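You operate a simulated robot arm through the tools that you are given. There is no shell and no other tool. Be economical: measure what you need, move in short steps, check, and stop when the job is done.

You are at the controls of a simulated robot arm. One attempt, no reset.

## Task
File the red onion in the blue cup and the brown potato in the yellow cup.
Fine: cups of the sample wheel; take both from the table; turn the wheel back to its blank field; the rest ends as it began.

It is judged by the outcome, as a careful person would: the job done as asked, and still so three seconds after it is handed in. It fails if anything else is knocked over, pushed out of place, dropped, spilled or broken.

## Robot
A 7-joint arm with a two-finger parallel gripper, fixed in place. Base frame: the origin is at the foot of the arm, x ahead of it, y to its left, z up; the work surface is at about z = 900. Readings come in mm, degrees, newtons and seconds.
With the tool pointing down near the work surface it reaches from about 300 to 680 mm from the base axis. Its first joint turns from -66.0 to 66.0 degrees. Payload 1.57 kg.
The tool frame sits at the grasp point between the pads (the TCP): z along the fingers, y along the line on which they close. The tips reach 30 mm beyond it. Largest opening 110 mm; finger width 24, thickness 12; the body of the gripper, 48 by 112 mm, starts 78 mm behind the TCP.
Orientation is that of the tool frame in the base frame, as a unit quaternion [w, x, y, z]. With the fingers straight down and closing along the base's y, the tool's x points along the base's -x, its y along +y and its z along -z.

## Interface
- The arm moves only by the tool play_rows. Its argument "increments" is text: rows parted by semicolons, each of 7 numbers parted by spaces: the shift along the tool's x, y, z in mm, then the turn, a rotation vector about the tool's x, y, z in degrees, then the finger opening in mm, from 0 to 110. In form: tx ty tz rx ry rz gripper; .... A call has 1 to 10 rows; each row is the pose to reach, as a shift and turn from the pose commanded when the call began, along the tool's axes at that moment. A row lasts 0.2 s, in which the tool goes at most 50 mm and 8.6 degrees; a call with a longer step from one row to the next is refused whole, and so is a gripper value outside its range. Where a pose cannot be reached the arm comes as near as it can. A force on the tool above 40 N (or 10 N above the force at the start of the call, whichever is more), or a blocked arm, ends the call early, and 0.2 s more pass. The fingers move at their own pace (about 108 mm/s each) and stop on an object; they squeeze with about 25 N. The grip force told is the motor's: it shows also when the fingers shut on nothing. Time passes only in rows, and 0.2 s behind the last, so rows that repeat a pose let the fingers close. It gives the time, the measured TCP pose, the force on the tool (base axes), the opening and the grip force at its end, in the units of the frame above (readings bear some noise), with the torque about the TCP (base axes, N m) and any sound that the robot's microphone picked up.
- Cameras (640 x 400 px; columns grow to the right, rows downward): "scene" is fixed at [160.6, -393.7, 1394.3]; the picture's right is [0.79, -0.61, 0.00], its down [-0.40, -0.51, -0.76] and it looks along [0.47, 0.60, -0.65] (base axes); focal length 239 px, centre (320, 200). "wrist" rides on the gripper at [70, 16, -141] in the tool frame; the picture's right is [-0.23, 0.97, 0.00], its down [-0.85, -0.20, -0.48] and it looks along [-0.47, -0.11, 0.88] (tool axes); focal length 222 px, centre (320, 200). There is no depth. A picture from a camera that has moved, and an enlarged one, comes with that camera's place and axes in the base frame and with its lens.
- camera(camera): a new picture of that camera. The clock stands still meanwhile.
- inspect(camera, box): a new picture of the part [left, top, right, bottom] of that camera's present view, enlarged. The clock stands still meanwhile.
- finish_job(): hands the job in; it is judged then, once.

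Work in short steps. Places have to be worked out from the pictures, the camera data and where the tool is seen: move nearer, look again, correct. Check each grasp and each placing, and mend what went wrong. You have 120 turns and 64 pictures in all, those below and enlarged ones among them. Open the gripper and draw the arm clear of the work before you hand the job in, unless the task says otherwise; then end with one line.

The tools are called after "Request:" as a command line: name --argument value ..., lists and objects as JSON in quotes. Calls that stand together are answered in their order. play_rows: Moves the arm, as the interface text tells. Its arguments: {"type":"object","properties":{"increments":{"type":"string"}},"required":["increments"]} The other tools are called the same way: camera (camera) takes a picture; inspect (camera, box) takes an enlarged picture of a part of a camera's view; finish_job () hands the job in.

At the start:

```text
t: 0.0
eef_pos: [396.0, -218.3, 1250.4]
tool_rot: [0.0, 0.0, 1.0, 0.001]
contact_force: [0.3, -0.4, 0.6]
moment: [-0.02, 0.0, -0.02]
gripper_width: 110.1
finger_force: 0.0
```

scene: 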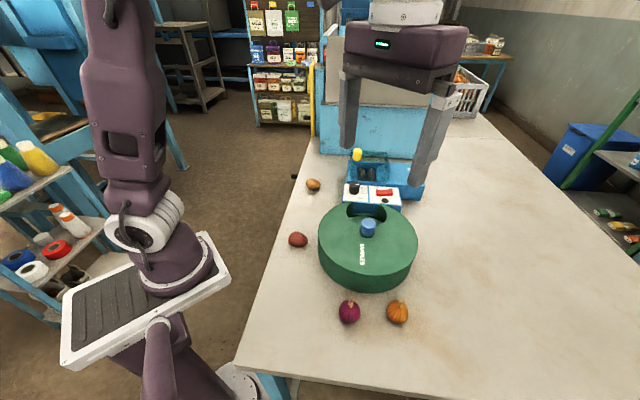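
wrist: 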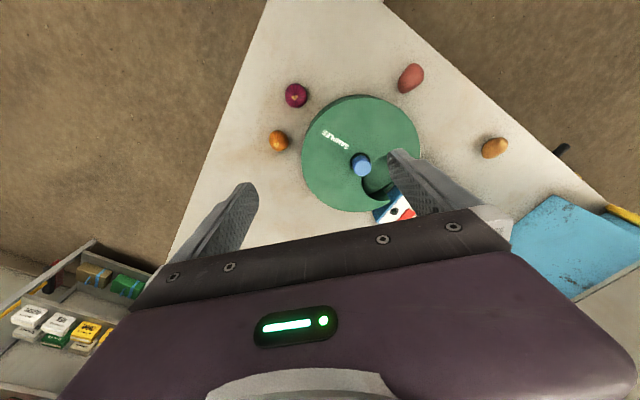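

I start by enlarging the wheel and the objects around it to understand the mechanism.

Request:
inspect --camera "scene" --box '[270, 140, 450, 340]'

Request:
inspect --camera "wrist" --box '[250, 50, 530, 225]'

```text
2.00 times, centred on (360, 240) of scene
camera zoom: at [160.6, -393.7, 1394.3], right [0.79, -0.61, 0.0], down [-0.4, -0.51, -0.76], along [0.47, 0.6, -0.65], focal length 477 px, centre (240, 120)
```

zoom: 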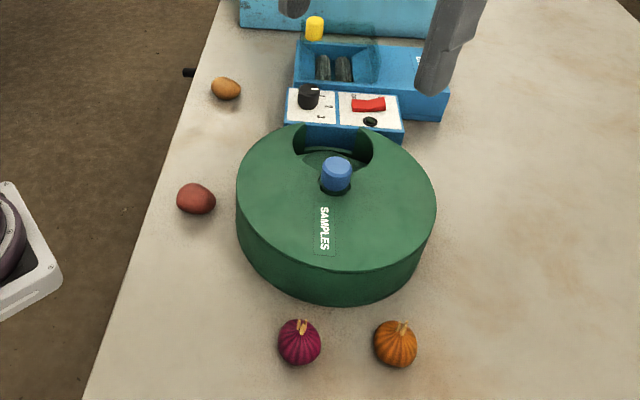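

```text
2.29 times, centred on (390, 138) of wrist
camera zoom: at [327.9, -201.6, 1392.7], right [0.23, 0.97, 0.0], down [0.85, -0.2, 0.48], along [0.47, -0.11, -0.88], focal length 508 px, centre (160, 343)
```

zoom: 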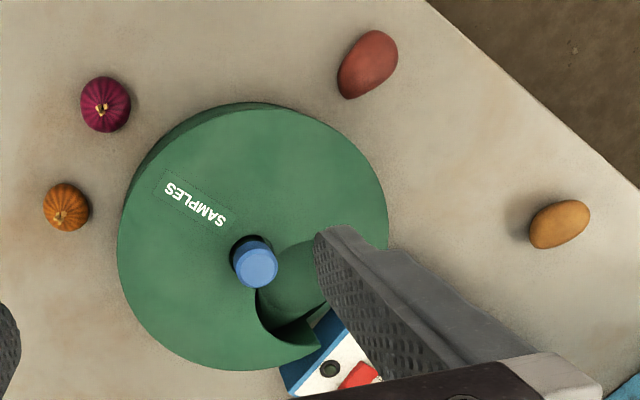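

The wheel sits under a green cover with a window facing away from the arm's base. I judge the hub to be near (475,-165). I move the wrist camera to look into the window and at the control box.

Request:
play_rows --increments "-15 27 33 0 0 0 110; -30 54 66 0 0 0 110; -45 82 99 0 0 0 110; -59 109 132 0 0 0 110; -59 109 132 0 0 0 110"

Request:
camera --camera "wrist"

Request:
inspect --camera "scene" --box '[310, 140, 440, 220]'

```text
t: 1.2
eef_pos: [454.9, -109.0, 1119.0]
tool_rot: [0.0, 0.0, 1.0, -0.001]
contact_force: [-0.1, -0.9, -0.4]
moment: [-0.01, -0.01, 0.01]
gripper_width: 109.8
finger_force: 0.1
```

```text
59 pictures are left
camera wrist: at [386.4, -92.4, 1260.5], right [0.23, 0.97, 0.0], down [0.85, -0.2, 0.48], along [0.47, -0.11, -0.88], focal length 222 px, centre (320, 200)
```

wrist: 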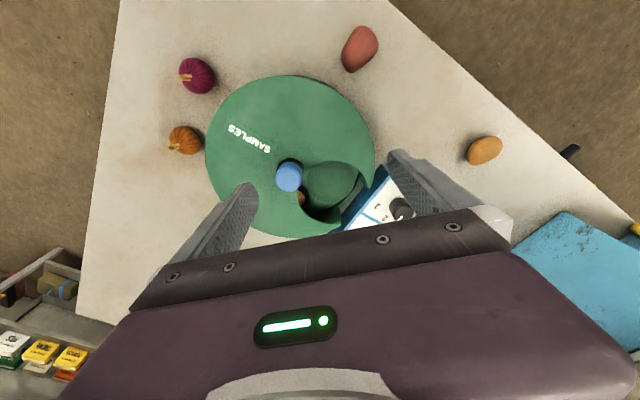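

```text
4.92 times, centred on (375, 180) of scene
camera zoom: at [160.7, -393.7, 1394.3], right [0.79, -0.61, 0.0], down [-0.4, -0.51, -0.76], along [0.47, 0.6, -0.65], focal length 1175 px, centre (49, 298)
```

zoom: 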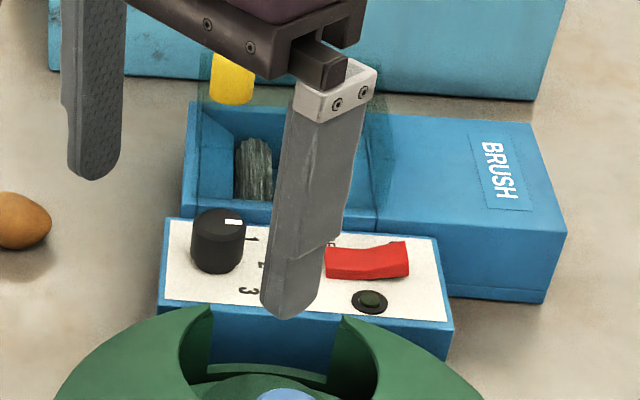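

The brush machine with its switches is a separate device, so I will leave it alone. Next I look closer at the window.

Request:
inspect --camera "wrist" --box '[200, 70, 400, 240]'

```text
2.35 times, centred on (300, 155) of wrist
camera zoom: at [386.4, -92.4, 1260.5], right [0.23, 0.97, 0.0], down [0.85, -0.2, 0.48], along [0.47, -0.11, -0.88], focal length 523 px, centre (367, 306)
```

zoom: 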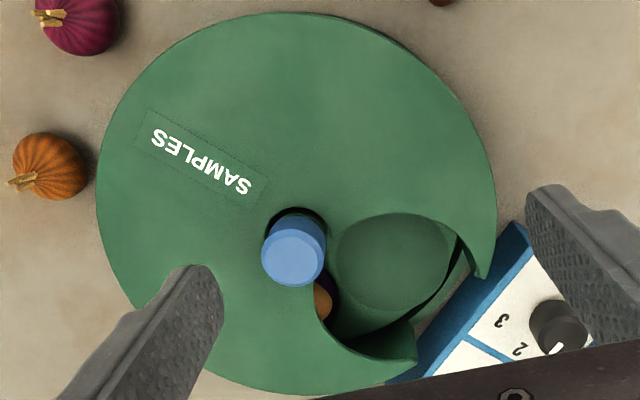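

Two views give the knob top at about (492,-156,994), with a diameter of about 34 mm and the cover radius about 115 mm. The window is at +45° from the hub. I move above the knob with the tips clear.

Request:
play_rows --increments "-19 -24 0 0 0 0 90; -37 -47 0 0 0 0 80; -37 -47 35 0 0 0 80; -37 -47 70 0 0 0 80; -37 -47 70 0 0 0 80"

Request:
camera --camera "wrist"

Request:
camera --camera "scene"

```text
t: 2.4
eef_pos: [492.6, -157.2, 1048.1]
tool_rot: [0.0, 0.0, 1.0, 0.0]
contact_force: [-0.9, -0.1, 0.1]
moment: [0.02, 0.01, 0.01]
gripper_width: 80.3
finger_force: 0.1
```

```text
56 pictures are left
camera wrist: at [423.8, -140.3, 1190.0], right [0.23, 0.97, 0.0], down [0.86, -0.2, 0.48], along [0.47, -0.11, -0.88], focal length 222 px, centre (320, 200)
```

wrist: 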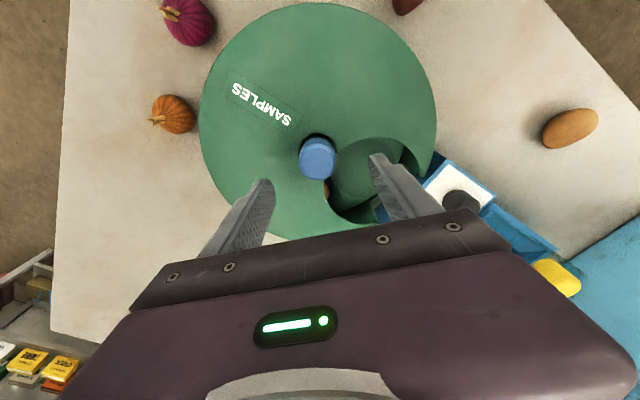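

```text
55 pictures are left
```

scene: 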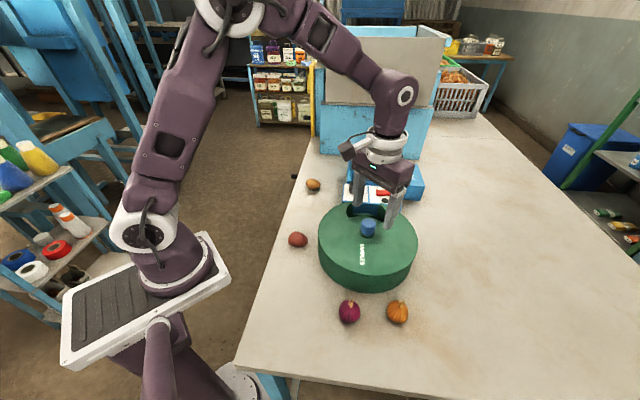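

The knob lies right under the TCP. I descend so the tips are at about z 975 and close on it.

Request:
play_rows --increments "0 -1 15 0 0 0 70; 0 -1 30 0 0 0 70; 0 -1 42 0 0 0 70; 0 -1 42 0 0 0 60; 0 -1 42 0 0 0 20; 0 -1 42 0 0 0 20; 0 -1 42 0 0 0 20"

Request:
inspect --camera "scene" --box '[310, 160, 430, 260]'

```text
t: 4.0
eef_pos: [492.7, -156.7, 1007.9]
tool_rot: [0.0, 0.001, 1.0, 0.0]
contact_force: [1.0, -6.5, -7.8]
moment: [0.43, -0.53, 0.04]
gripper_width: 33.5
finger_force: 41.1
```

```text
4.00 times, centred on (370, 210) of scene
camera zoom: at [160.8, -394.0, 1394.2], right [0.79, -0.61, 0.0], down [-0.4, -0.51, -0.76], along [0.47, 0.6, -0.65], focal length 954 px, centre (120, 160)
```

zoom: 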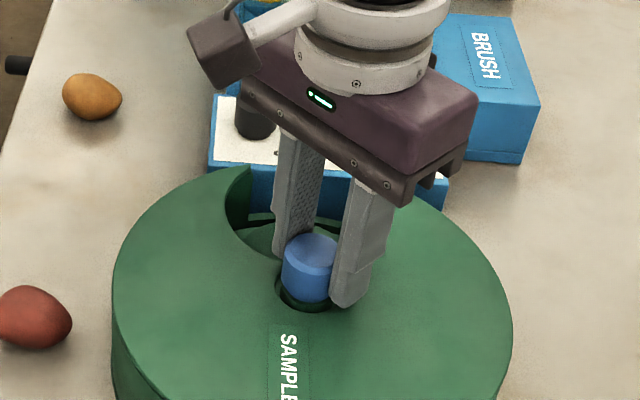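

The knob is held at 33.5 mm. I turn it gently, watching the torque.

Request:
play_rows --increments "0 -1 41 0 0 0 20"

```text
t: 4.3
eef_pos: [493.3, -157.8, 1000.8]
tool_rot: [0.005, -0.002, 1.0, -0.003]
contact_force: [-15.4, 7.3, 38.7]
moment: [2.21, 2.14, 0.25]
gripper_width: 33.7
finger_force: 41.7
stopped in row 1: the force on the tool passed its limit at 201 N (the readings are from after the stop); the commanded pose is now the measured one
```

I made a mistake: I re-sent an absolute-style row, which pushed the tool down 7 mm until the force stop. I raise it back by the same amount and check for damage.

Request:
play_rows --increments "0 0 -3 0 0 0 20; 0 1 -6 0 0 0 20; 0 1 -6 0 0 0 20"

Request:
inspect --camera "scene" --box '[310, 160, 430, 260]'

```text
t: 5.1
eef_pos: [494.5, -157.8, 1004.0]
tool_rot: [0.005, -0.002, 1.0, -0.002]
contact_force: [-12.0, 0.4, -36.7]
moment: [1.2, -0.03, 0.04]
gripper_width: 34.0
finger_force: 41.3
```

```text
4.00 times, centred on (370, 210) of scene
camera zoom: at [160.9, -394.0, 1394.2], right [0.79, -0.61, 0.0], down [-0.4, -0.51, -0.76], along [0.47, 0.6, -0.65], focal length 954 px, centre (120, 160)
```

zoom: 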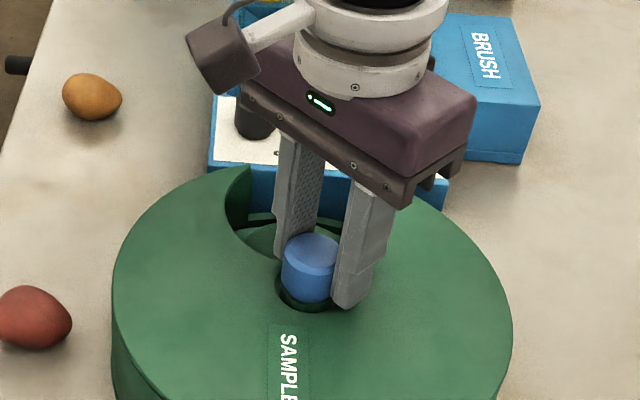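

The cover has not moved and nothing looks harmed. I open, straighten the tool, settle at z 1008 and regrip to free the stress.

Request:
play_rows --increments "0 0 0 0 0 0 60; 0 0 0 0 0 0 60; 1.5 0.5 -3 -0.23 0.57 0.23 60; 1.5 0.5 -3 -0.23 0.57 0.23 60; 1.5 0.5 -3 -0.23 0.57 0.23 60"

Request:
inspect --camera "wrist" --box '[190, 40, 450, 240]'

```text
t: 6.3
eef_pos: [493.1, -156.7, 1008.3]
tool_rot: [0.003, 0.0, 1.0, -0.002]
contact_force: [0.3, -0.4, 0.2]
moment: [0.0, -0.01, 0.02]
gripper_width: 60.0
finger_force: 0.1
```

```text
2.00 times, centred on (320, 140) of wrist
camera zoom: at [424.8, -140.3, 1149.9], right [0.23, 0.97, 0.0], down [0.85, -0.2, 0.48], along [0.47, -0.11, -0.88], focal length 444 px, centre (320, 320)
```

zoom: 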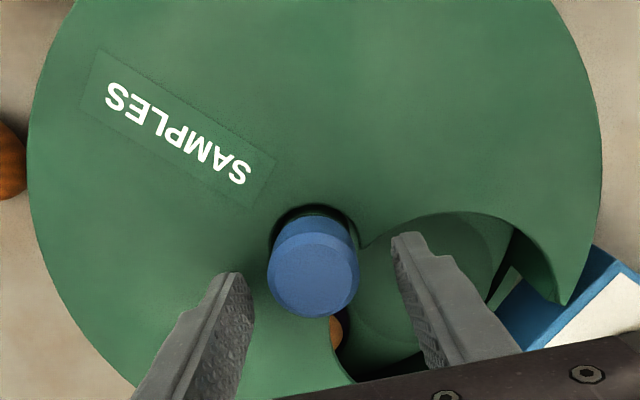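

The knob is centred within about 2 mm. I regrip here.

Request:
play_rows --increments "1 -1 0 0 0 0 50; 1 -1 0 0 0 0 25; 1 -1 0 0 0 0 25; 1 -1 0 0 0 0 25"

```text
t: 7.3
eef_pos: [492.5, -158.2, 1008.8]
tool_rot: [0.002, 0.001, 1.0, -0.002]
contact_force: [1.1, 2.9, 1.1]
moment: [0.75, -0.13, -0.01]
gripper_width: 33.8
finger_force: 41.2
```

It is held with low stress. I turn 8° and then 16° about the tool's z.

Request:
play_rows --increments "0 0 0 0 0 4 25; 0 0 0 0 0 8 25; 0 0 0 0 0 12 25; 0 0 0 0 0 16 25; 0 0 0 0 0 16 25"

Request:
inspect --camera "wrist" --box '[190, 40, 450, 240]'

Request:
inspect --camera "scene" --box '[310, 160, 430, 260]'

```text
t: 8.5
eef_pos: [492.6, -159.4, 1009.4]
tool_rot: [0.002, 0.139, 0.99, -0.002]
contact_force: [-1.5, -14.4, 6.1]
moment: [0.09, -0.14, 0.09]
gripper_width: 33.4
finger_force: 41.4
```

```text
2.00 times, centred on (320, 140) of wrist
camera zoom: at [430.8, -123.8, 1149.6], right [0.49, 0.87, 0.0], down [0.76, -0.43, 0.48], along [0.42, -0.24, -0.88], focal length 444 px, centre (320, 320)
```

zoom: 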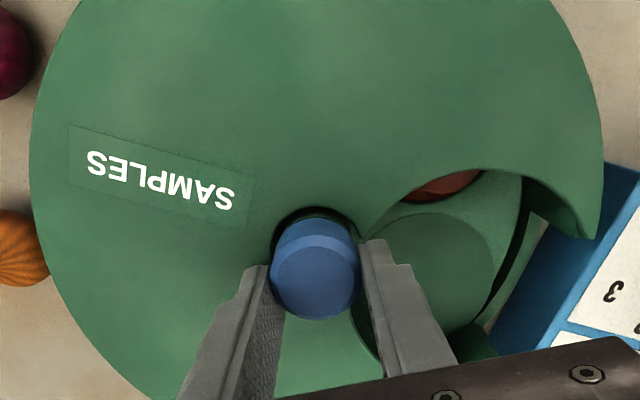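

```text
4.00 times, centred on (370, 210) of scene
camera zoom: at [160.5, -394.1, 1394.2], right [0.79, -0.61, 0.0], down [-0.4, -0.51, -0.76], along [0.47, 0.6, -0.65], focal length 954 px, centre (120, 160)
```

zoom: 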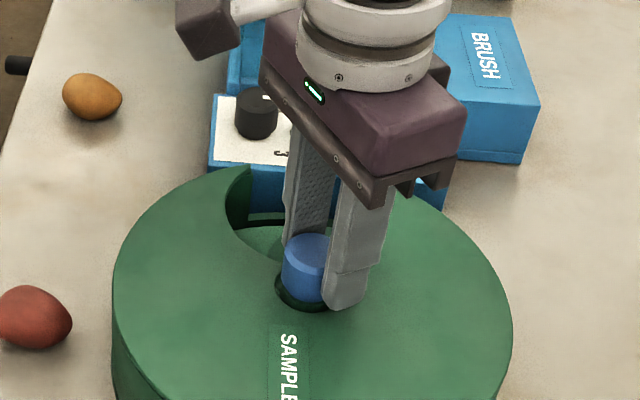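

The wheel turns freely with the knob, and another cup (reddish-brown) comes in from the base side. I continue the same way.

Request:
play_rows --increments "0 0 0 0 0 8 25; 0 0 0 0 0 16 25; 0 0 0 0 0 24 25; 0 0 0 0 0 32 25; 0 0 0 0 0 40 25; 0 0 0 0 0 40 25"

Request:
camera --camera "wrist"

```text
t: 9.5
eef_pos: [491.9, -163.0, 1009.4]
tool_rot: [0.003, 0.367, 0.93, -0.004]
contact_force: [-4.2, -7.4, -2.7]
moment: [0.46, -0.51, 0.03]
gripper_width: 33.7
finger_force: 41.3
stopped in row 4: the force on the tool passed its limit at 42 N (the readings are from after the stop); the commanded pose is now the measured one
```

```text
49 pictures are left
camera wrist: at [452.4, -101.2, 1149.4], right [0.83, 0.56, -0.01], down [0.49, -0.72, 0.49], along [0.27, -0.41, -0.87], focal length 222 px, centre (320, 200)
```

wrist: 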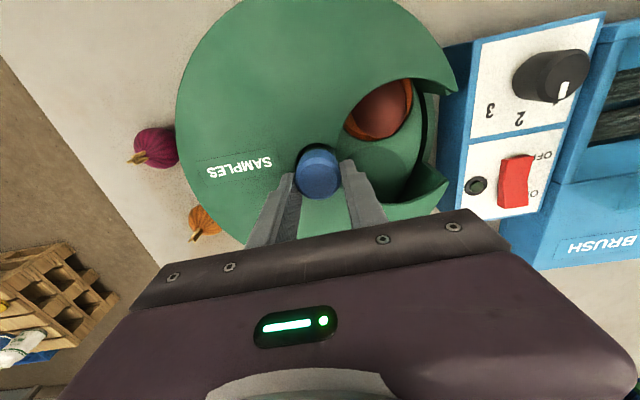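

The next field is an orange cup that already holds a reddish item. The TCP is a few mm off the wheel's axis, which I judge to be (489.5,-160). I release, recentre and regrip.

Request:
play_rows --increments "0 0 0 0 0 0 50; 0 0 0 0 0 0 50; 3.5 0.5 0 0 0 0 50; 3.5 0.5 0 0 0 0 25; 3.5 0.5 0 0 0 0 25; 3.5 0.5 0 0 0 0 25"

Request:
play_rows --increments "0 0 0 0 0 6 25; 0 0 0 0 0 12 25; 0 0 0 0 0 18 25; 0 0 0 0 0 24 25; 0 0 0 0 0 30 25; 0 0 0 0 0 30 25"

Request:
camera --camera "wrist"

```text
t: 10.9
eef_pos: [488.4, -159.6, 1008.1]
tool_rot: [0.0, 0.366, 0.931, -0.005]
contact_force: [-11.2, -11.3, -5.7]
moment: [0.31, -0.42, 0.01]
gripper_width: 33.5
finger_force: 41.0
```

```text
t: 12.2
eef_pos: [486.6, -160.4, 1009.5]
tool_rot: [0.001, 0.595, 0.803, -0.005]
contact_force: [-5.1, -2.5, 3.5]
moment: [0.45, -0.58, 0.02]
gripper_width: 33.5
finger_force: 42.1
stopped in row 6: the force on the tool passed its limit at 41 N (the readings are from after the stop); the commanded pose is now the measured one
```

```text
48 pictures are left
camera wrist: at [484.3, -87.3, 1149.1], right [1.0, 0.06, -0.01], down [0.06, -0.87, 0.49], along [0.03, -0.49, -0.87], focal length 222 px, centre (320, 200)
```

wrist: 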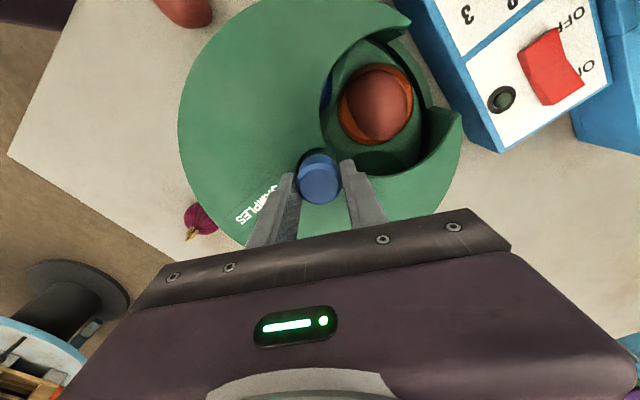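

The orange cup (occupied) is in the window and the next one coming is blue. I recentre and go on turning.

Request:
play_rows --increments "0 0 0 0 0 0 50; 0 0 0 0 0 0 50; 1.4 1.9 1 0 0 0 50; 1.4 1.9 1 0 0 0 25; 1.4 1.9 1 0 0 0 25; 1.4 1.9 1 0 0 0 25"

Request:
play_rows --increments "0 0 0 0 0 6 25; 0 0 0 0 0 12 25; 0 0 0 0 0 18 25; 0 0 0 0 0 24 25; 0 0 0 0 0 30 25; 0 0 0 0 0 36 25; 0 0 0 0 0 36 25"

Request:
camera --camera "wrist"

```text
t: 13.7
eef_pos: [488.3, -158.9, 1007.1]
tool_rot: [0.0, 0.596, 0.803, -0.005]
contact_force: [-12.6, -3.9, 1.7]
moment: [0.17, 0.11, 0.01]
gripper_width: 37.4
finger_force: 7.4
```

```text
t: 15.2
eef_pos: [488.0, -157.6, 1006.3]
tool_rot: [0.002, 0.815, 0.58, -0.004]
contact_force: [-11.8, 7.8, 2.5]
moment: [0.26, 0.18, -0.07]
gripper_width: 38.0
finger_force: 7.5
```

```text
47 pictures are left
camera wrist: at [528.8, -95.0, 1148.0], right [0.85, -0.53, 0.0], down [-0.47, -0.74, 0.49], along [-0.26, -0.41, -0.87], focal length 222 px, centre (320, 200)
```

wrist: 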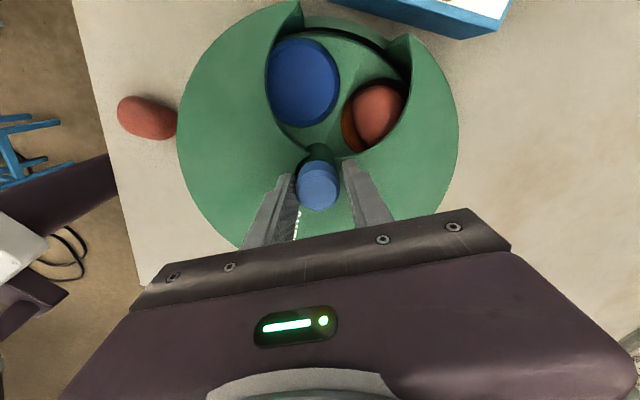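

The empty blue cup is almost in the window. I turn another 18°.

Request:
play_rows --increments "0 0 0 0 0 6 25; 0 0 0 0 0 12 25; 0 0 0 0 0 18 25; 0 0 0 0 0 18 25"

Request:
camera --camera "wrist"

```text
t: 16.2
eef_pos: [487.2, -157.1, 1006.8]
tool_rot: [0.003, 0.895, 0.446, -0.003]
contact_force: [-8.7, 11.1, 4.0]
moment: [0.41, 0.32, -0.04]
gripper_width: 37.2
finger_force: 6.7
```

```text
46 pictures are left
camera wrist: at [545.8, -109.7, 1148.1], right [0.64, -0.77, 0.0], down [-0.67, -0.56, 0.49], along [-0.37, -0.31, -0.87], focal length 222 px, centre (320, 200)
```

wrist: 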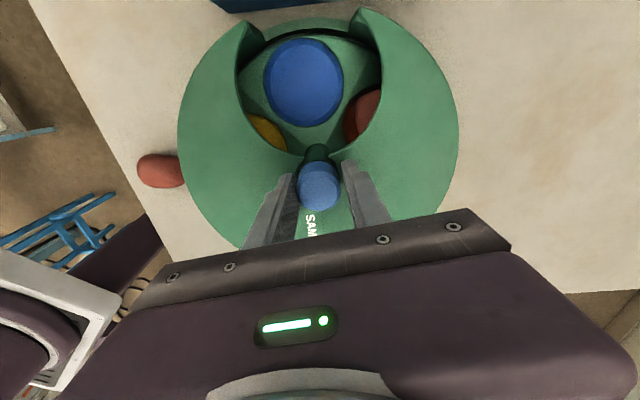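

The empty blue cup is centred in the window and the yellow one comes next. I release the knob, rise and unwind the wrist.

Request:
play_rows --increments "0 0 0 0 0 0 55; 0 0 0 0 0 0 60; 0 0 -30 0 0 0 60; 0 0 -75 0 0 0 60; 0 0 -120 0 0 0 70; 0 0 -120 0 0 -8.5 80; 0 0 -120 0 0 -17 80; 0 0 -120 0 0 -25.5 80; 0 0 -120 0 0 -34 80; 0 0 -120 0 0 -42.5 80"

Request:
camera --camera "wrist"

```text
t: 18.4
eef_pos: [490.4, -157.2, 1125.6]
tool_rot: [0.001, 0.672, 0.74, -0.005]
contact_force: [0.1, 0.6, 0.1]
moment: [0.02, -0.02, -0.02]
gripper_width: 80.0
finger_force: 0.0
```

```text
45 pictures are left
camera wrist: at [500.9, -84.3, 1267.9], right [0.99, -0.13, 0.0], down [-0.11, -0.87, 0.49], along [-0.07, -0.48, -0.87], focal length 222 px, centre (320, 200)
```

wrist: 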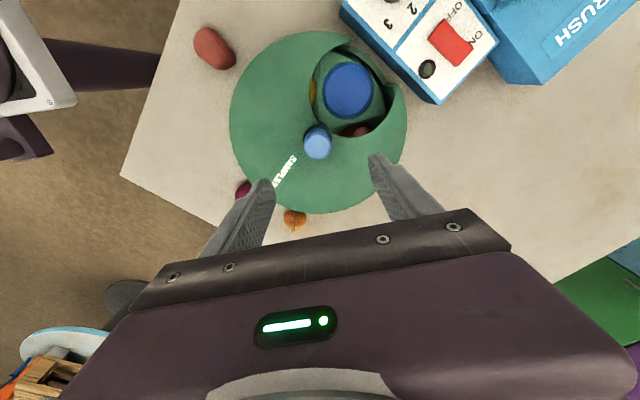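

The wheel stayed with the blue cup at about (534,-102). I unwind the wrist fully.

Request:
play_rows --increments "0 0 0 0 0 -8.4 80; 0 0 0 0 0 -16.8 80; 0 0 0 0 0 -25.2 80; 0 0 0 0 0 -33.6 80; 0 0 0 0 0 -42 80; 0 0 0 0 0 -50.4 80; 0 0 0 0 0 -58.8 80; 0 0 0 0 0 -67.2 80; 0 0 0 0 0 -75.6 80; 0 0 0 0 0 -84 80"

```text
t: 20.6
eef_pos: [489.3, -157.5, 1126.8]
tool_rot: [-0.003, 0.005, 1.0, -0.005]
contact_force: [0.3, 0.2, 0.4]
moment: [0.01, -0.03, 0.01]
gripper_width: 80.0
finger_force: 0.1
```

The tool is upright again. I move above the red onion, estimated at (343,-256), and look.

Request:
play_rows --increments "30 -20 10 0 0 0 80; 60 -40 20 0 0 0 80; 90 -60 35 0 0 0 80; 120 -80 50 0 0 0 80; 146 -98 67 0 0 0 80; 146 -98 67 0 0 0 80"

Request:
camera --camera "wrist"

Request:
inspect --camera "scene" --box '[310, 240, 430, 340]'

```text
t: 22.1
eef_pos: [340.7, -253.9, 1061.4]
tool_rot: [-0.002, 0.005, 1.0, -0.005]
contact_force: [0.7, -0.2, -0.6]
moment: [0.01, 0.0, -0.01]
gripper_width: 79.8
finger_force: 0.0
```

```text
44 pictures are left
camera wrist: at [274.0, -235.3, 1203.2], right [0.24, 0.97, -0.01], down [0.86, -0.2, 0.48], along [0.46, -0.12, -0.88], focal length 222 px, centre (320, 200)
```

wrist: 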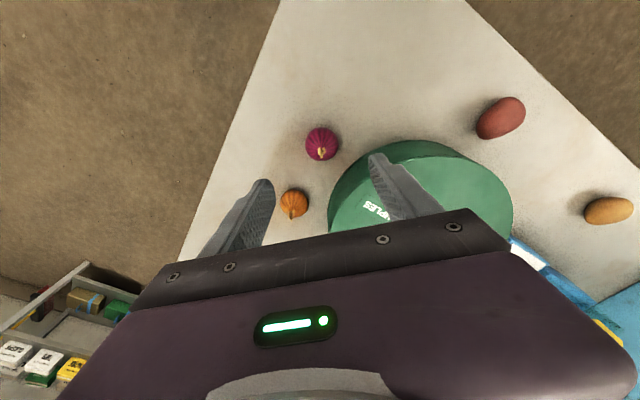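

```text
4.00 times, centred on (370, 290) of scene
camera zoom: at [160.6, -393.7, 1394.3], right [0.79, -0.61, 0.0], down [-0.4, -0.51, -0.76], along [0.47, 0.6, -0.65], focal length 954 px, centre (120, -160)
```

zoom: 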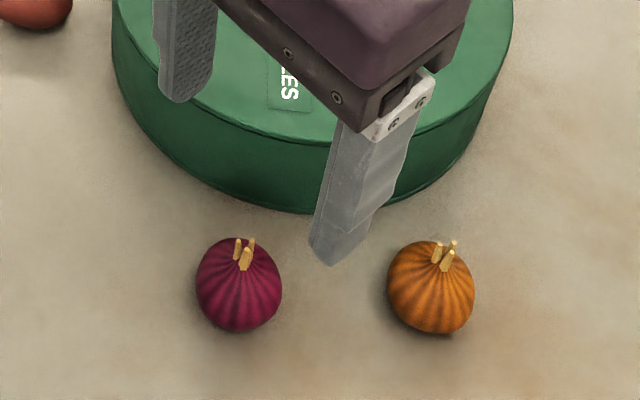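

The two views put the onion at about (342,-255), 42 mm wide, with free space around it. I descend to TCP z 942 (tips at 912).

Request:
play_rows --increments "-1 -1.5 40 0 0 0 80; -1 -1.5 80 0 0 0 80; -1 -1.5 105 0 0 0 80; -1 -1.5 119 0 0 0 80; -1 -1.5 119 0 0 0 80"

Request:
inspect --camera "scene" --box '[310, 240, 430, 340]'

Request:
inspect --camera "wrist" --box '[240, 90, 400, 215]'

```text
t: 23.2
eef_pos: [342.0, -255.8, 941.5]
tool_rot: [-0.001, 0.005, 1.0, -0.006]
contact_force: [-0.3, 0.8, -0.9]
moment: [0.01, -0.01, -0.03]
gripper_width: 80.0
finger_force: 0.1
```

```text
4.00 times, centred on (370, 290) of scene
camera zoom: at [160.6, -393.7, 1394.3], right [0.79, -0.61, 0.0], down [-0.4, -0.51, -0.76], along [0.47, 0.6, -0.65], focal length 954 px, centre (120, -160)
```

zoom: 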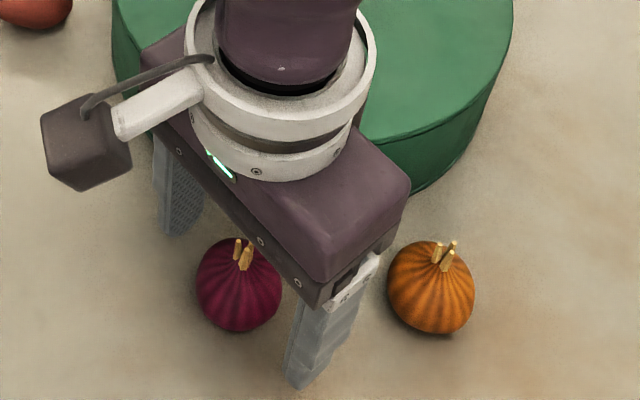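

```text
3.20 times, centred on (320, 152) of wrist
camera zoom: at [275.7, -237.4, 1083.8], right [0.24, 0.97, -0.01], down [0.86, -0.2, 0.48], along [0.46, -0.12, -0.88], focal length 711 px, centre (320, 352)
```

zoom: 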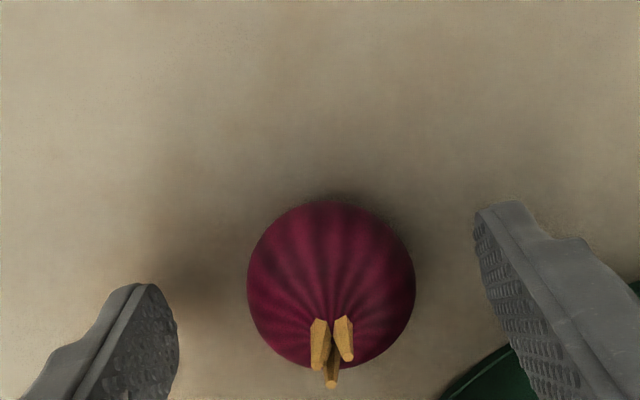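

The onion sits between the pads, about 2 mm toward +y. I centre and close.

Request:
play_rows --increments "-1 2.5 0 0 0 0 70; -1 2.5 0 0 0 0 50; -1 2.5 0 0 0 0 40; -1 2.5 0 0 0 0 30; -1 2.5 0 0 0 0 30"

Request:
play_rows --increments "0 0 -15 0 0 0 30; 0 0 -40 0 0 0 30; 0 0 -80 0 0 0 30; 0 0 -115 0 0 0 30; 0 0 -115 0 0 0 30"

Request:
inspect --camera "wrist" --box '[240, 90, 400, 215]'

Request:
camera --camera "scene"

```text
t: 24.4
eef_pos: [343.0, -253.8, 942.4]
tool_rot: [-0.002, 0.006, 1.0, -0.004]
contact_force: [-0.1, 0.4, 0.9]
moment: [-0.02, -0.04, 0.0]
gripper_width: 41.7
finger_force: 25.1
```

```text
t: 25.6
eef_pos: [343.9, -252.4, 1059.1]
tool_rot: [-0.001, 0.006, 1.0, -0.006]
contact_force: [-0.2, -0.5, 1.3]
moment: [0.01, -0.03, 0.0]
gripper_width: 30.1
finger_force: 0.1
```

```text
3.20 times, centred on (320, 152) of wrist
camera zoom: at [276.7, -233.9, 1200.2], right [0.24, 0.97, -0.01], down [0.85, -0.2, 0.48], along [0.46, -0.12, -0.88], focal length 711 px, centre (320, 352)
```

zoom: 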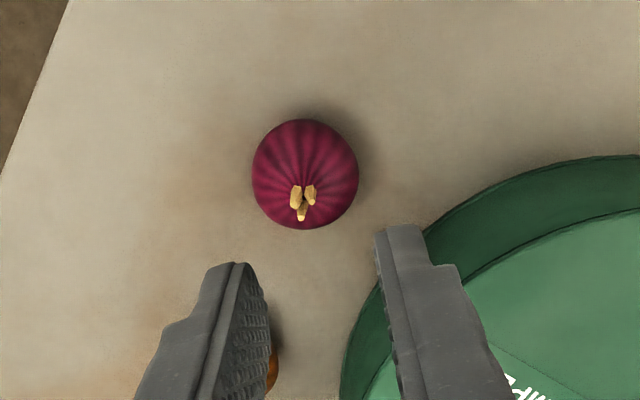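

```text
39 pictures are left
```

scene: 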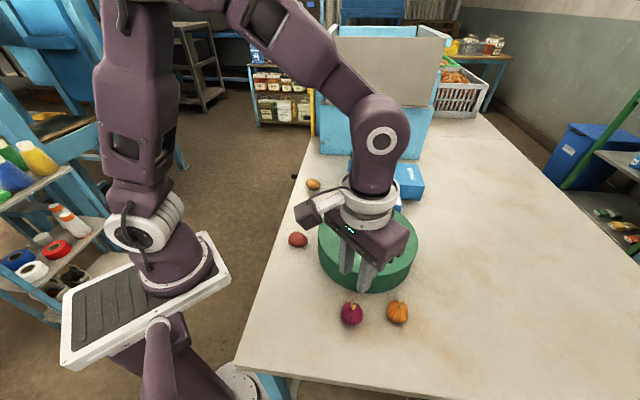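

The onion slipped out and settled upright at about (343,-260). I will grip it lower, with the tips at about 903, and lift more slowly.

Request:
play_rows --increments "1 -7.5 0 0 0 0 80; 1 -7.5 40 0 0 0 80; 1 -7.5 80 0 0 0 80; 1 -7.5 110 0 0 0 80; 1 -7.5 126 0 0 0 80; 1 -7.5 126 0 0 0 80"

Request:
inspect --camera "wrist" --box '[240, 90, 400, 215]'

```text
t: 27.1
eef_pos: [343.7, -262.1, 930.9]
tool_rot: [-0.001, 0.005, 1.0, -0.005]
contact_force: [-0.6, 0.1, 0.0]
moment: [-0.03, 0.02, 0.01]
gripper_width: 79.8
finger_force: 0.1
```

```text
3.20 times, centred on (320, 152) of wrist
camera zoom: at [275.2, -243.0, 1072.9], right [0.24, 0.97, -0.01], down [0.86, -0.2, 0.48], along [0.46, -0.12, -0.88], focal length 711 px, centre (320, 352)
```

zoom: 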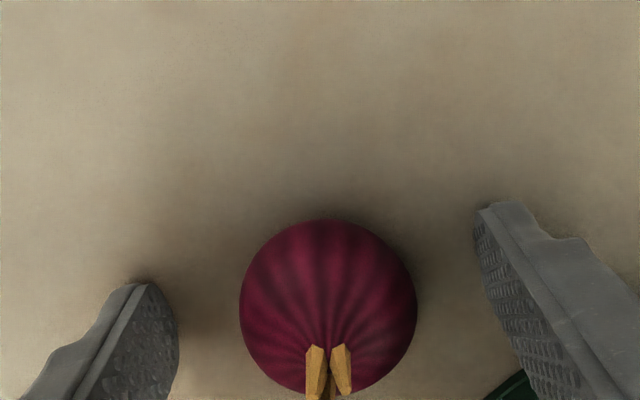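

The onion is centred in x and 2–3 mm off in y. I centre, close, hold, and lift slowly by 20 mm.

Request:
play_rows --increments "0 2.5 -1.5 0 0 0 70; 0 2.5 -1.5 0 0 0 50; 0 2.5 -1.5 0 0 0 36; 0 2.5 -1.5 0 0 0 30; 0 2.5 -1.5 0 0 0 20; 0 2.5 -1.5 0 0 0 20; 0 2.5 -5 0 0 0 20; 0 2.5 -10 0 0 0 20; 0 2.5 -15 0 0 0 20; 0 2.5 -20 0 0 0 20"

Request:
inspect --camera "wrist" --box '[240, 90, 400, 215]'

```text
t: 29.2
eef_pos: [342.4, -258.6, 951.4]
tool_rot: [-0.002, 0.005, 1.0, -0.006]
contact_force: [0.4, -0.3, 0.3]
moment: [0.0, -0.01, 0.01]
gripper_width: 41.8
finger_force: 24.9
```

```text
3.20 times, centred on (320, 152) of wrist
camera zoom: at [275.0, -240.5, 1093.3], right [0.24, 0.97, -0.01], down [0.86, -0.2, 0.48], along [0.46, -0.12, -0.88], focal length 711 px, centre (320, 352)
```

zoom: 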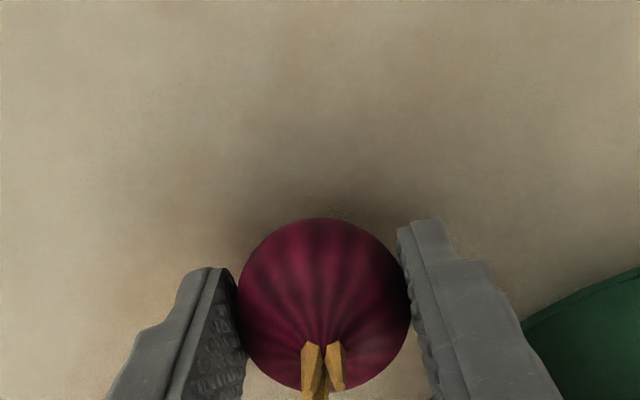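

The onion is held firmly at 41.8 mm. I lift it to z 1080.

Request:
play_rows --increments "0 0 -15 0 0 0 20; 0 0 -40 0 0 0 20; 0 0 -65 0 0 0 20; 0 0 -90 0 0 0 20; 0 0 -115 0 0 0 20; 0 0 -130 0 0 0 20; 0 0 -130 0 0 0 20"

Request:
play_rows --increments "-20 16 0 0 0 -6 20; -50 41 0 0 0 -13 20; -85 70 0 0 0 -21 20; -120 99 0 0 0 -29 20; -150 124 0 0 0 -37 20; -175 144 0 0 0 -44 20; -192 156 0 0 0 -51 20; -192 156 0 0 0 -51 20"

Request:
camera --camera "wrist"

Request:
inspect --camera "scene" --box '[310, 140, 430, 260]'

```text
t: 30.9
eef_pos: [341.9, -257.6, 1082.4]
tool_rot: [-0.001, 0.006, 1.0, -0.005]
contact_force: [-0.3, 0.0, -0.6]
moment: [0.0, -0.02, 0.04]
gripper_width: 41.7
finger_force: 24.8
```

```text
t: 32.6
eef_pos: [536.8, -103.9, 1079.4]
tool_rot: [-0.004, -0.426, 0.905, -0.004]
contact_force: [0.0, 0.6, -0.2]
moment: [0.03, -0.02, -0.05]
gripper_width: 41.5
finger_force: 25.1
```

```text
36 pictures are left
camera wrist: at [481.3, -145.5, 1221.4], right [-0.61, 0.79, -0.01], down [0.7, 0.54, 0.47], along [0.38, 0.28, -0.88], focal length 222 px, centre (320, 200)
```

wrist: 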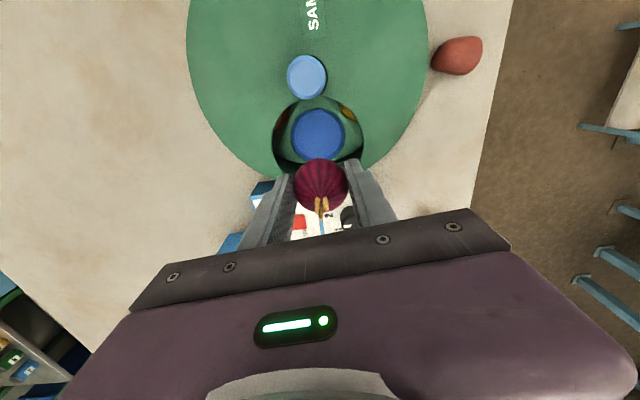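

```text
3.33 times, centred on (370, 200) of scene
camera zoom: at [160.7, -393.7, 1394.3], right [0.79, -0.61, 0.0], down [-0.4, -0.51, -0.76], along [0.47, 0.6, -0.65], focal length 795 px, centre (153, 200)
```

zoom: 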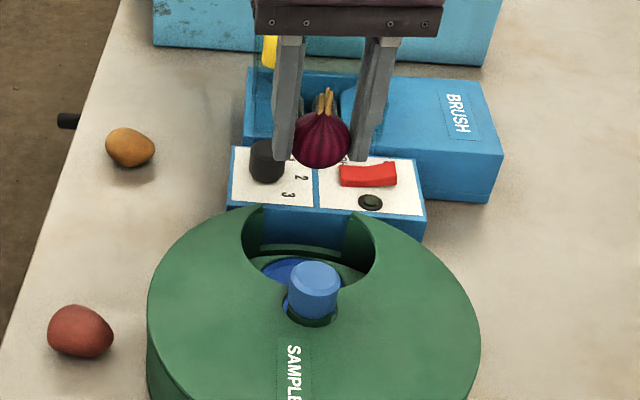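

The onion is above the blue cup, which I estimate at about (533,-107), slightly hubward of the TCP. I lower to z 1010 and re-check.

Request:
play_rows --increments "2.5 0.5 20 0 0 0 20; 4.7 1 45 0 0 0 20; 4.7 1 69 0 0 0 20; 4.7 1 69 0 0 0 20"

Request:
inspect --camera "wrist" --box '[220, 60, 420, 230]'

Request:
inspect --camera "scene" --box '[330, 160, 410, 240]'

```text
t: 33.6
eef_pos: [531.1, -106.2, 1009.1]
tool_rot: [-0.004, -0.426, 0.905, -0.004]
contact_force: [0.4, 0.0, 0.3]
moment: [0.0, -0.01, -0.02]
gripper_width: 41.5
finger_force: 25.1
```

```text
2.35 times, centred on (320, 145) of wrist
camera zoom: at [476.9, -149.5, 1151.9], right [-0.61, 0.8, -0.01], down [0.7, 0.54, 0.47], along [0.38, 0.28, -0.88], focal length 523 px, centre (320, 329)
```

zoom: 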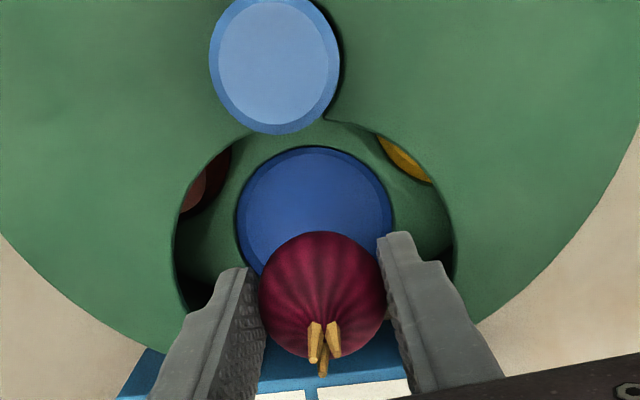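

```text
5.00 times, centred on (370, 200) of scene
camera zoom: at [160.7, -393.7, 1394.3], right [0.79, -0.61, 0.0], down [-0.4, -0.51, -0.76], along [0.47, 0.6, -0.65], focal length 1193 px, centre (70, 200)
```

zoom: 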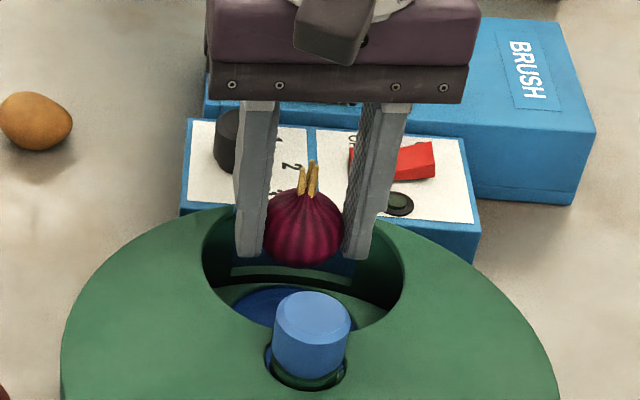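

The knob checks out at its known place. The cup is at about (530,-108), and its rim is likely well below the cover. I adjust slightly and lower to tips of about 960.

Request:
play_rows --increments "2 -0.5 8 0 0 0 20; 2 -0.5 16 0 0 0 20; 2 -0.5 22 0 0 0 20; 2 -0.5 22 0 0 0 20"

Request:
inspect --camera "wrist" --box '[220, 60, 420, 230]'

Request:
inspect --camera "scene" --box '[330, 160, 410, 240]'

```text
t: 34.6
eef_pos: [530.4, -109.3, 988.6]
tool_rot: [-0.004, -0.426, 0.905, -0.003]
contact_force: [0.5, 0.4, -0.4]
moment: [-0.01, 0.02, -0.02]
gripper_width: 41.7
finger_force: 25.0
```

```text
2.35 times, centred on (320, 145) of wrist
camera zoom: at [475.9, -151.4, 1130.6], right [-0.61, 0.8, -0.01], down [0.7, 0.54, 0.47], along [0.38, 0.28, -0.88], focal length 523 px, centre (320, 329)
```

zoom: 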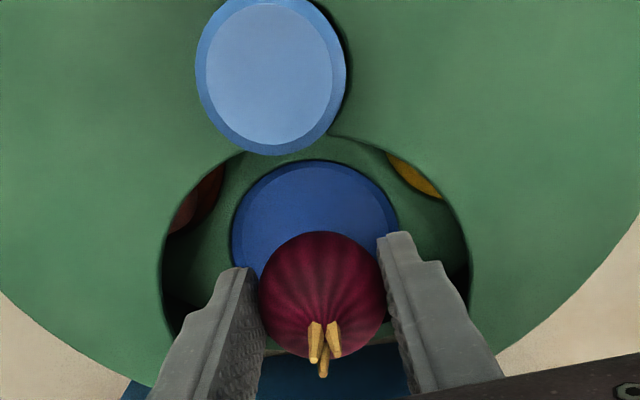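

```text
5.00 times, centred on (370, 200) of scene
camera zoom: at [160.7, -393.7, 1394.3], right [0.79, -0.61, 0.0], down [-0.4, -0.51, -0.76], along [0.47, 0.6, -0.65], focal length 1193 px, centre (70, 200)
```

zoom: 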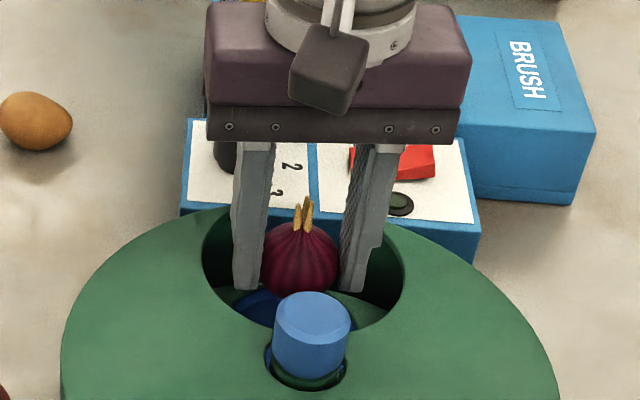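

There is no contact yet and the fingers clear the window walls. I go down in small steps to tips at about 945, watching the force.

Request:
play_rows --increments "0 -1.5 3 0 0 0 20; 0 -1.5 6 0 0 0 20; 0 -1.5 9 0 0 0 20; 0 -1.5 12 0 0 0 20; 0 -1.5 14 0 0 0 20; 0 -1.5 14 0 0 0 20"

Request:
inspect --camera "wrist" --box '[220, 60, 420, 230]'

Request:
inspect --camera "scene" --box '[330, 160, 410, 240]'

```text
t: 36.0
eef_pos: [532.5, -110.8, 974.9]
tool_rot: [-0.004, -0.426, 0.905, -0.004]
contact_force: [-0.4, 0.3, -0.5]
moment: [0.02, 0.0, -0.01]
gripper_width: 41.4
finger_force: 24.9
```

```text
2.35 times, centred on (320, 145) of wrist
camera zoom: at [477.7, -152.2, 1116.2], right [-0.61, 0.8, -0.01], down [0.7, 0.54, 0.47], along [0.38, 0.28, -0.88], focal length 523 px, centre (320, 329)
```

zoom: 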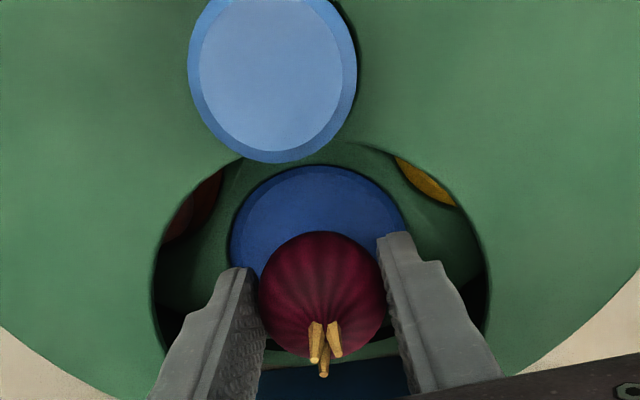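

```text
5.00 times, centred on (370, 200) of scene
camera zoom: at [160.7, -393.7, 1394.3], right [0.79, -0.61, 0.0], down [-0.4, -0.51, -0.76], along [0.47, 0.6, -0.65], focal length 1193 px, centre (70, 200)
```

zoom: 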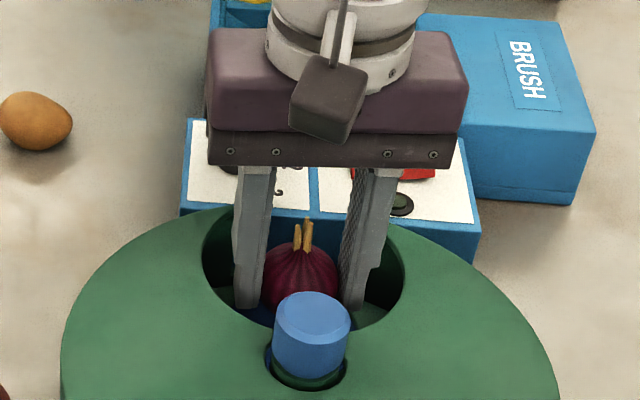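

The cup-edge parallax puts the rim low (about z 915) and the cup centre near (533,-106). I shift 4 mm outward and keep lowering carefully to tips at about 930.

Request:
play_rows --increments "-3.5 1.5 0 0 0 0 20; -3.5 1.5 3 0 0 0 20; -3.5 1.5 6 0 0 0 20; -3.5 1.5 9 0 0 0 20; -3.5 1.5 12 0 0 0 20; -3.5 1.5 15 0 0 0 20; -3.5 1.5 15 0 0 0 20"

Request:
inspect --camera "wrist" --box '[220, 60, 420, 230]'

Request:
inspect --camera "scene" --box '[330, 160, 410, 240]'

```text
t: 37.6
eef_pos: [533.7, -107.1, 959.8]
tool_rot: [-0.004, -0.426, 0.905, -0.002]
contact_force: [0.9, 0.5, -1.2]
moment: [-0.02, 0.04, -0.01]
gripper_width: 41.5
finger_force: 24.6
```

```text
2.35 times, centred on (320, 145) of wrist
camera zoom: at [478.6, -148.8, 1101.8], right [-0.61, 0.8, 0.0], down [0.7, 0.54, 0.47], along [0.38, 0.28, -0.88], focal length 523 px, centre (320, 329)
```

zoom: 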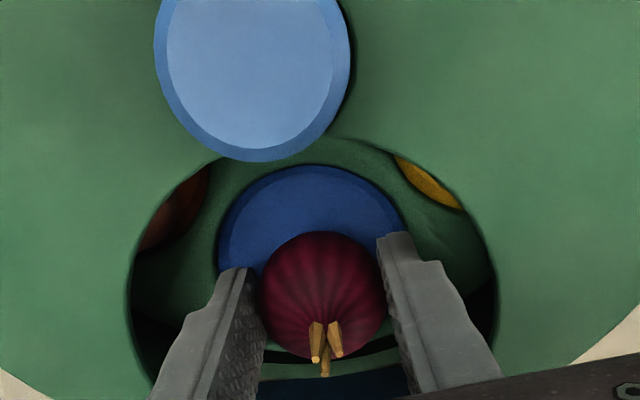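

```text
5.00 times, centred on (370, 200) of scene
camera zoom: at [160.7, -393.7, 1394.3], right [0.79, -0.61, 0.0], down [-0.4, -0.51, -0.76], along [0.47, 0.6, -0.65], focal length 1193 px, centre (70, 200)
```

zoom: 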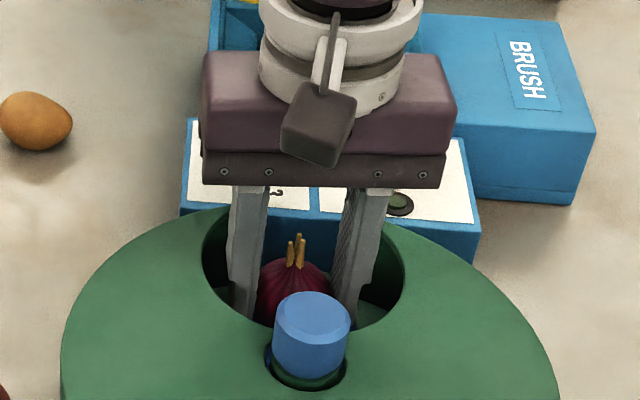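

Still no contact. I lower 8 mm more in small steps.

Request:
play_rows --increments "0 -2 0 0 0 0 20; 0 -2 2 0 0 0 20; 0 -2 4 0 0 0 20; 0 -2 6 0 0 0 20; 0 -2 8 0 0 0 20; 0 -2 8 0 0 0 20"

Request:
inspect --camera "wrist" --box '[220, 60, 420, 230]'

```text
t: 39.0
eef_pos: [534.8, -107.0, 951.7]
tool_rot: [-0.004, -0.426, 0.904, -0.004]
contact_force: [0.0, -0.7, -0.2]
moment: [-0.03, 0.01, -0.01]
gripper_width: 41.6
finger_force: 24.8
```

```text
2.35 times, centred on (320, 145) of wrist
camera zoom: at [480.3, -149.8, 1093.6], right [-0.61, 0.8, -0.01], down [0.7, 0.54, 0.47], along [0.38, 0.28, -0.88], focal length 523 px, centre (320, 329)
```

zoom: 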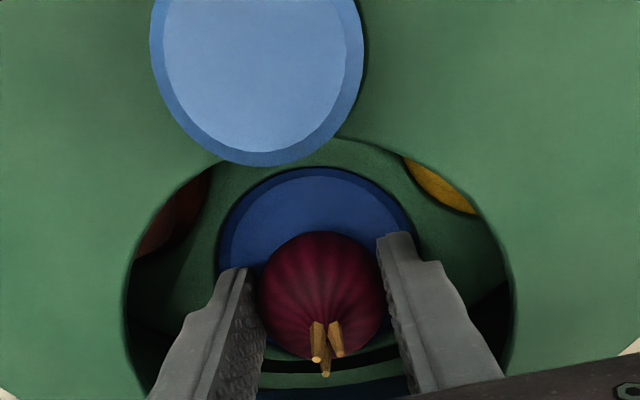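

The onion is centred over the cup floor with its bottom at about z 920. I open gently and rise.

Request:
play_rows --increments "0 0 0 0 0 0 44; 0 0 0 0 0 0 48; 0 0 0 0 0 0 54; 0 0 0 0 0 0 54; 0 0 -8 0 0 0 54; 0 0 -25 0 0 0 56; 0 0 -60 0 0 0 60; 0 0 -110 0 0 0 60; 0 0 -110 0 0 0 60"

Request:
camera --camera "wrist"

```text
t: 41.0
eef_pos: [536.7, -106.2, 1062.9]
tool_rot: [-0.004, -0.425, 0.905, -0.004]
contact_force: [0.0, 0.0, 0.4]
moment: [0.0, 0.01, -0.01]
gripper_width: 60.3
finger_force: 0.0
```

```text
25 pictures are left
camera wrist: at [480.8, -148.1, 1204.9], right [-0.61, 0.8, -0.01], down [0.7, 0.54, 0.47], along [0.38, 0.28, -0.88], focal length 222 px, centre (320, 200)
```

wrist: 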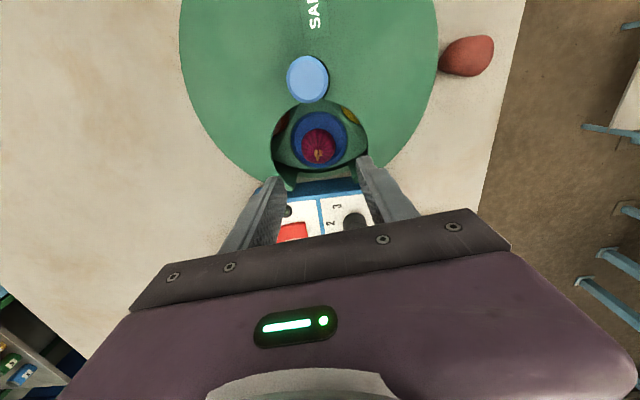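

The onion is in the blue cup. The yellow cup comes next with positive turning, so I move back over the knob.

Request:
play_rows --increments "24 1 0 0 0 0 70; 48 2.5 0 0 0 0 70; 71 3.8 0 0 0 0 70; 71 3.8 25 0 0 0 70; 71 3.8 45 0 0 0 70; 71 3.8 54 0 0 0 70; 71 3.8 54 0 0 0 70"

```text
t: 42.6
eef_pos: [487.1, -160.3, 1007.9]
tool_rot: [-0.004, -0.426, 0.905, -0.004]
contact_force: [-0.2, 0.5, 0.9]
moment: [0.01, 0.01, 0.01]
gripper_width: 70.1
finger_force: 0.1
```

I centre the last 2 mm and close on the knob.

Request:
play_rows --increments "-2 0 0 0 0 0 50; -2 0 0 0 0 0 40; -2 0 0 0 0 0 25; -2 0 0 0 0 0 25; -2 0 0 0 0 0 25"

```text
t: 43.9
eef_pos: [489.2, -158.0, 1007.9]
tool_rot: [-0.004, -0.425, 0.905, -0.003]
contact_force: [-10.3, 7.3, -0.7]
moment: [0.04, 0.34, -0.02]
gripper_width: 36.6
finger_force: 6.9
```

Only one finger presses, since the knob is offset toward +tool-y. I shift 1.5 mm that way to centre it.

Request:
play_rows --increments "0 0.8 0 0 0 0 25; 0 1.6 0 0 0 0 25; 0 1.6 0 0 0 0 25"

```text
t: 44.6
eef_pos: [485.4, -158.1, 1009.2]
tool_rot: [-0.004, -0.426, 0.905, -0.003]
contact_force: [-9.4, 5.2, -4.3]
moment: [0.08, 0.21, -0.01]
gripper_width: 34.7
finger_force: 5.4
```

Request:
play_rows --increments "0 0.8 0 0 0 0 22; 0 1.2 0 0 0 0 20; 0 1.2 0 0 0 0 20"

```text
t: 45.5
eef_pos: [486.6, -157.4, 1008.9]
tool_rot: [-0.003, -0.426, 0.905, -0.004]
contact_force: [-3.4, 2.4, -1.9]
moment: [-0.02, 0.6, 0.0]
gripper_width: 33.3
finger_force: 41.4
```

A full grip now shows 33 mm and 41 N. I turn positive 48°.

Request:
play_rows --increments "0 0 0 0 0 6 20; 0 0 0 0 0 12 20; 0 0 0 0 0 18 20; 0 0 0 0 0 24 20; 0 0 0 0 0 30 20; 0 0 0 0 0 36 20; 0 0 0 0 0 42 20; 0 0 0 0 0 48 20; 0 0 0 0 0 48 20"

Request:
camera --camera "wrist"

```text
t: 47.5
eef_pos: [486.9, -157.9, 1009.0]
tool_rot: [-0.002, -0.019, 1.0, -0.005]
contact_force: [7.2, -13.0, 7.4]
moment: [0.52, 0.36, 0.18]
gripper_width: 33.7
finger_force: 41.2
```

```text
24 pictures are left
camera wrist: at [418.0, -142.3, 1150.1], right [0.19, 0.98, -0.01], down [0.86, -0.16, 0.48], along [0.47, -0.1, -0.88], focal length 222 px, centre (320, 200)
```

wrist: 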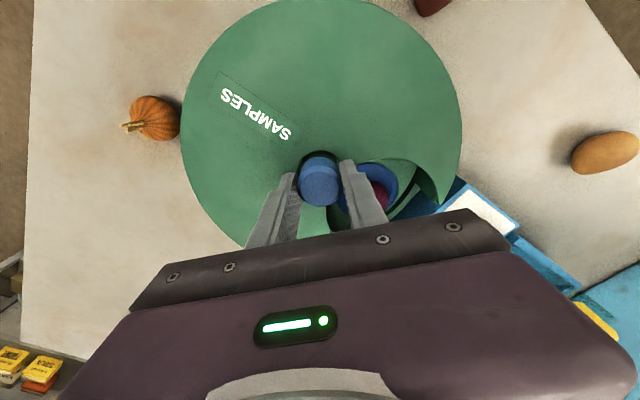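

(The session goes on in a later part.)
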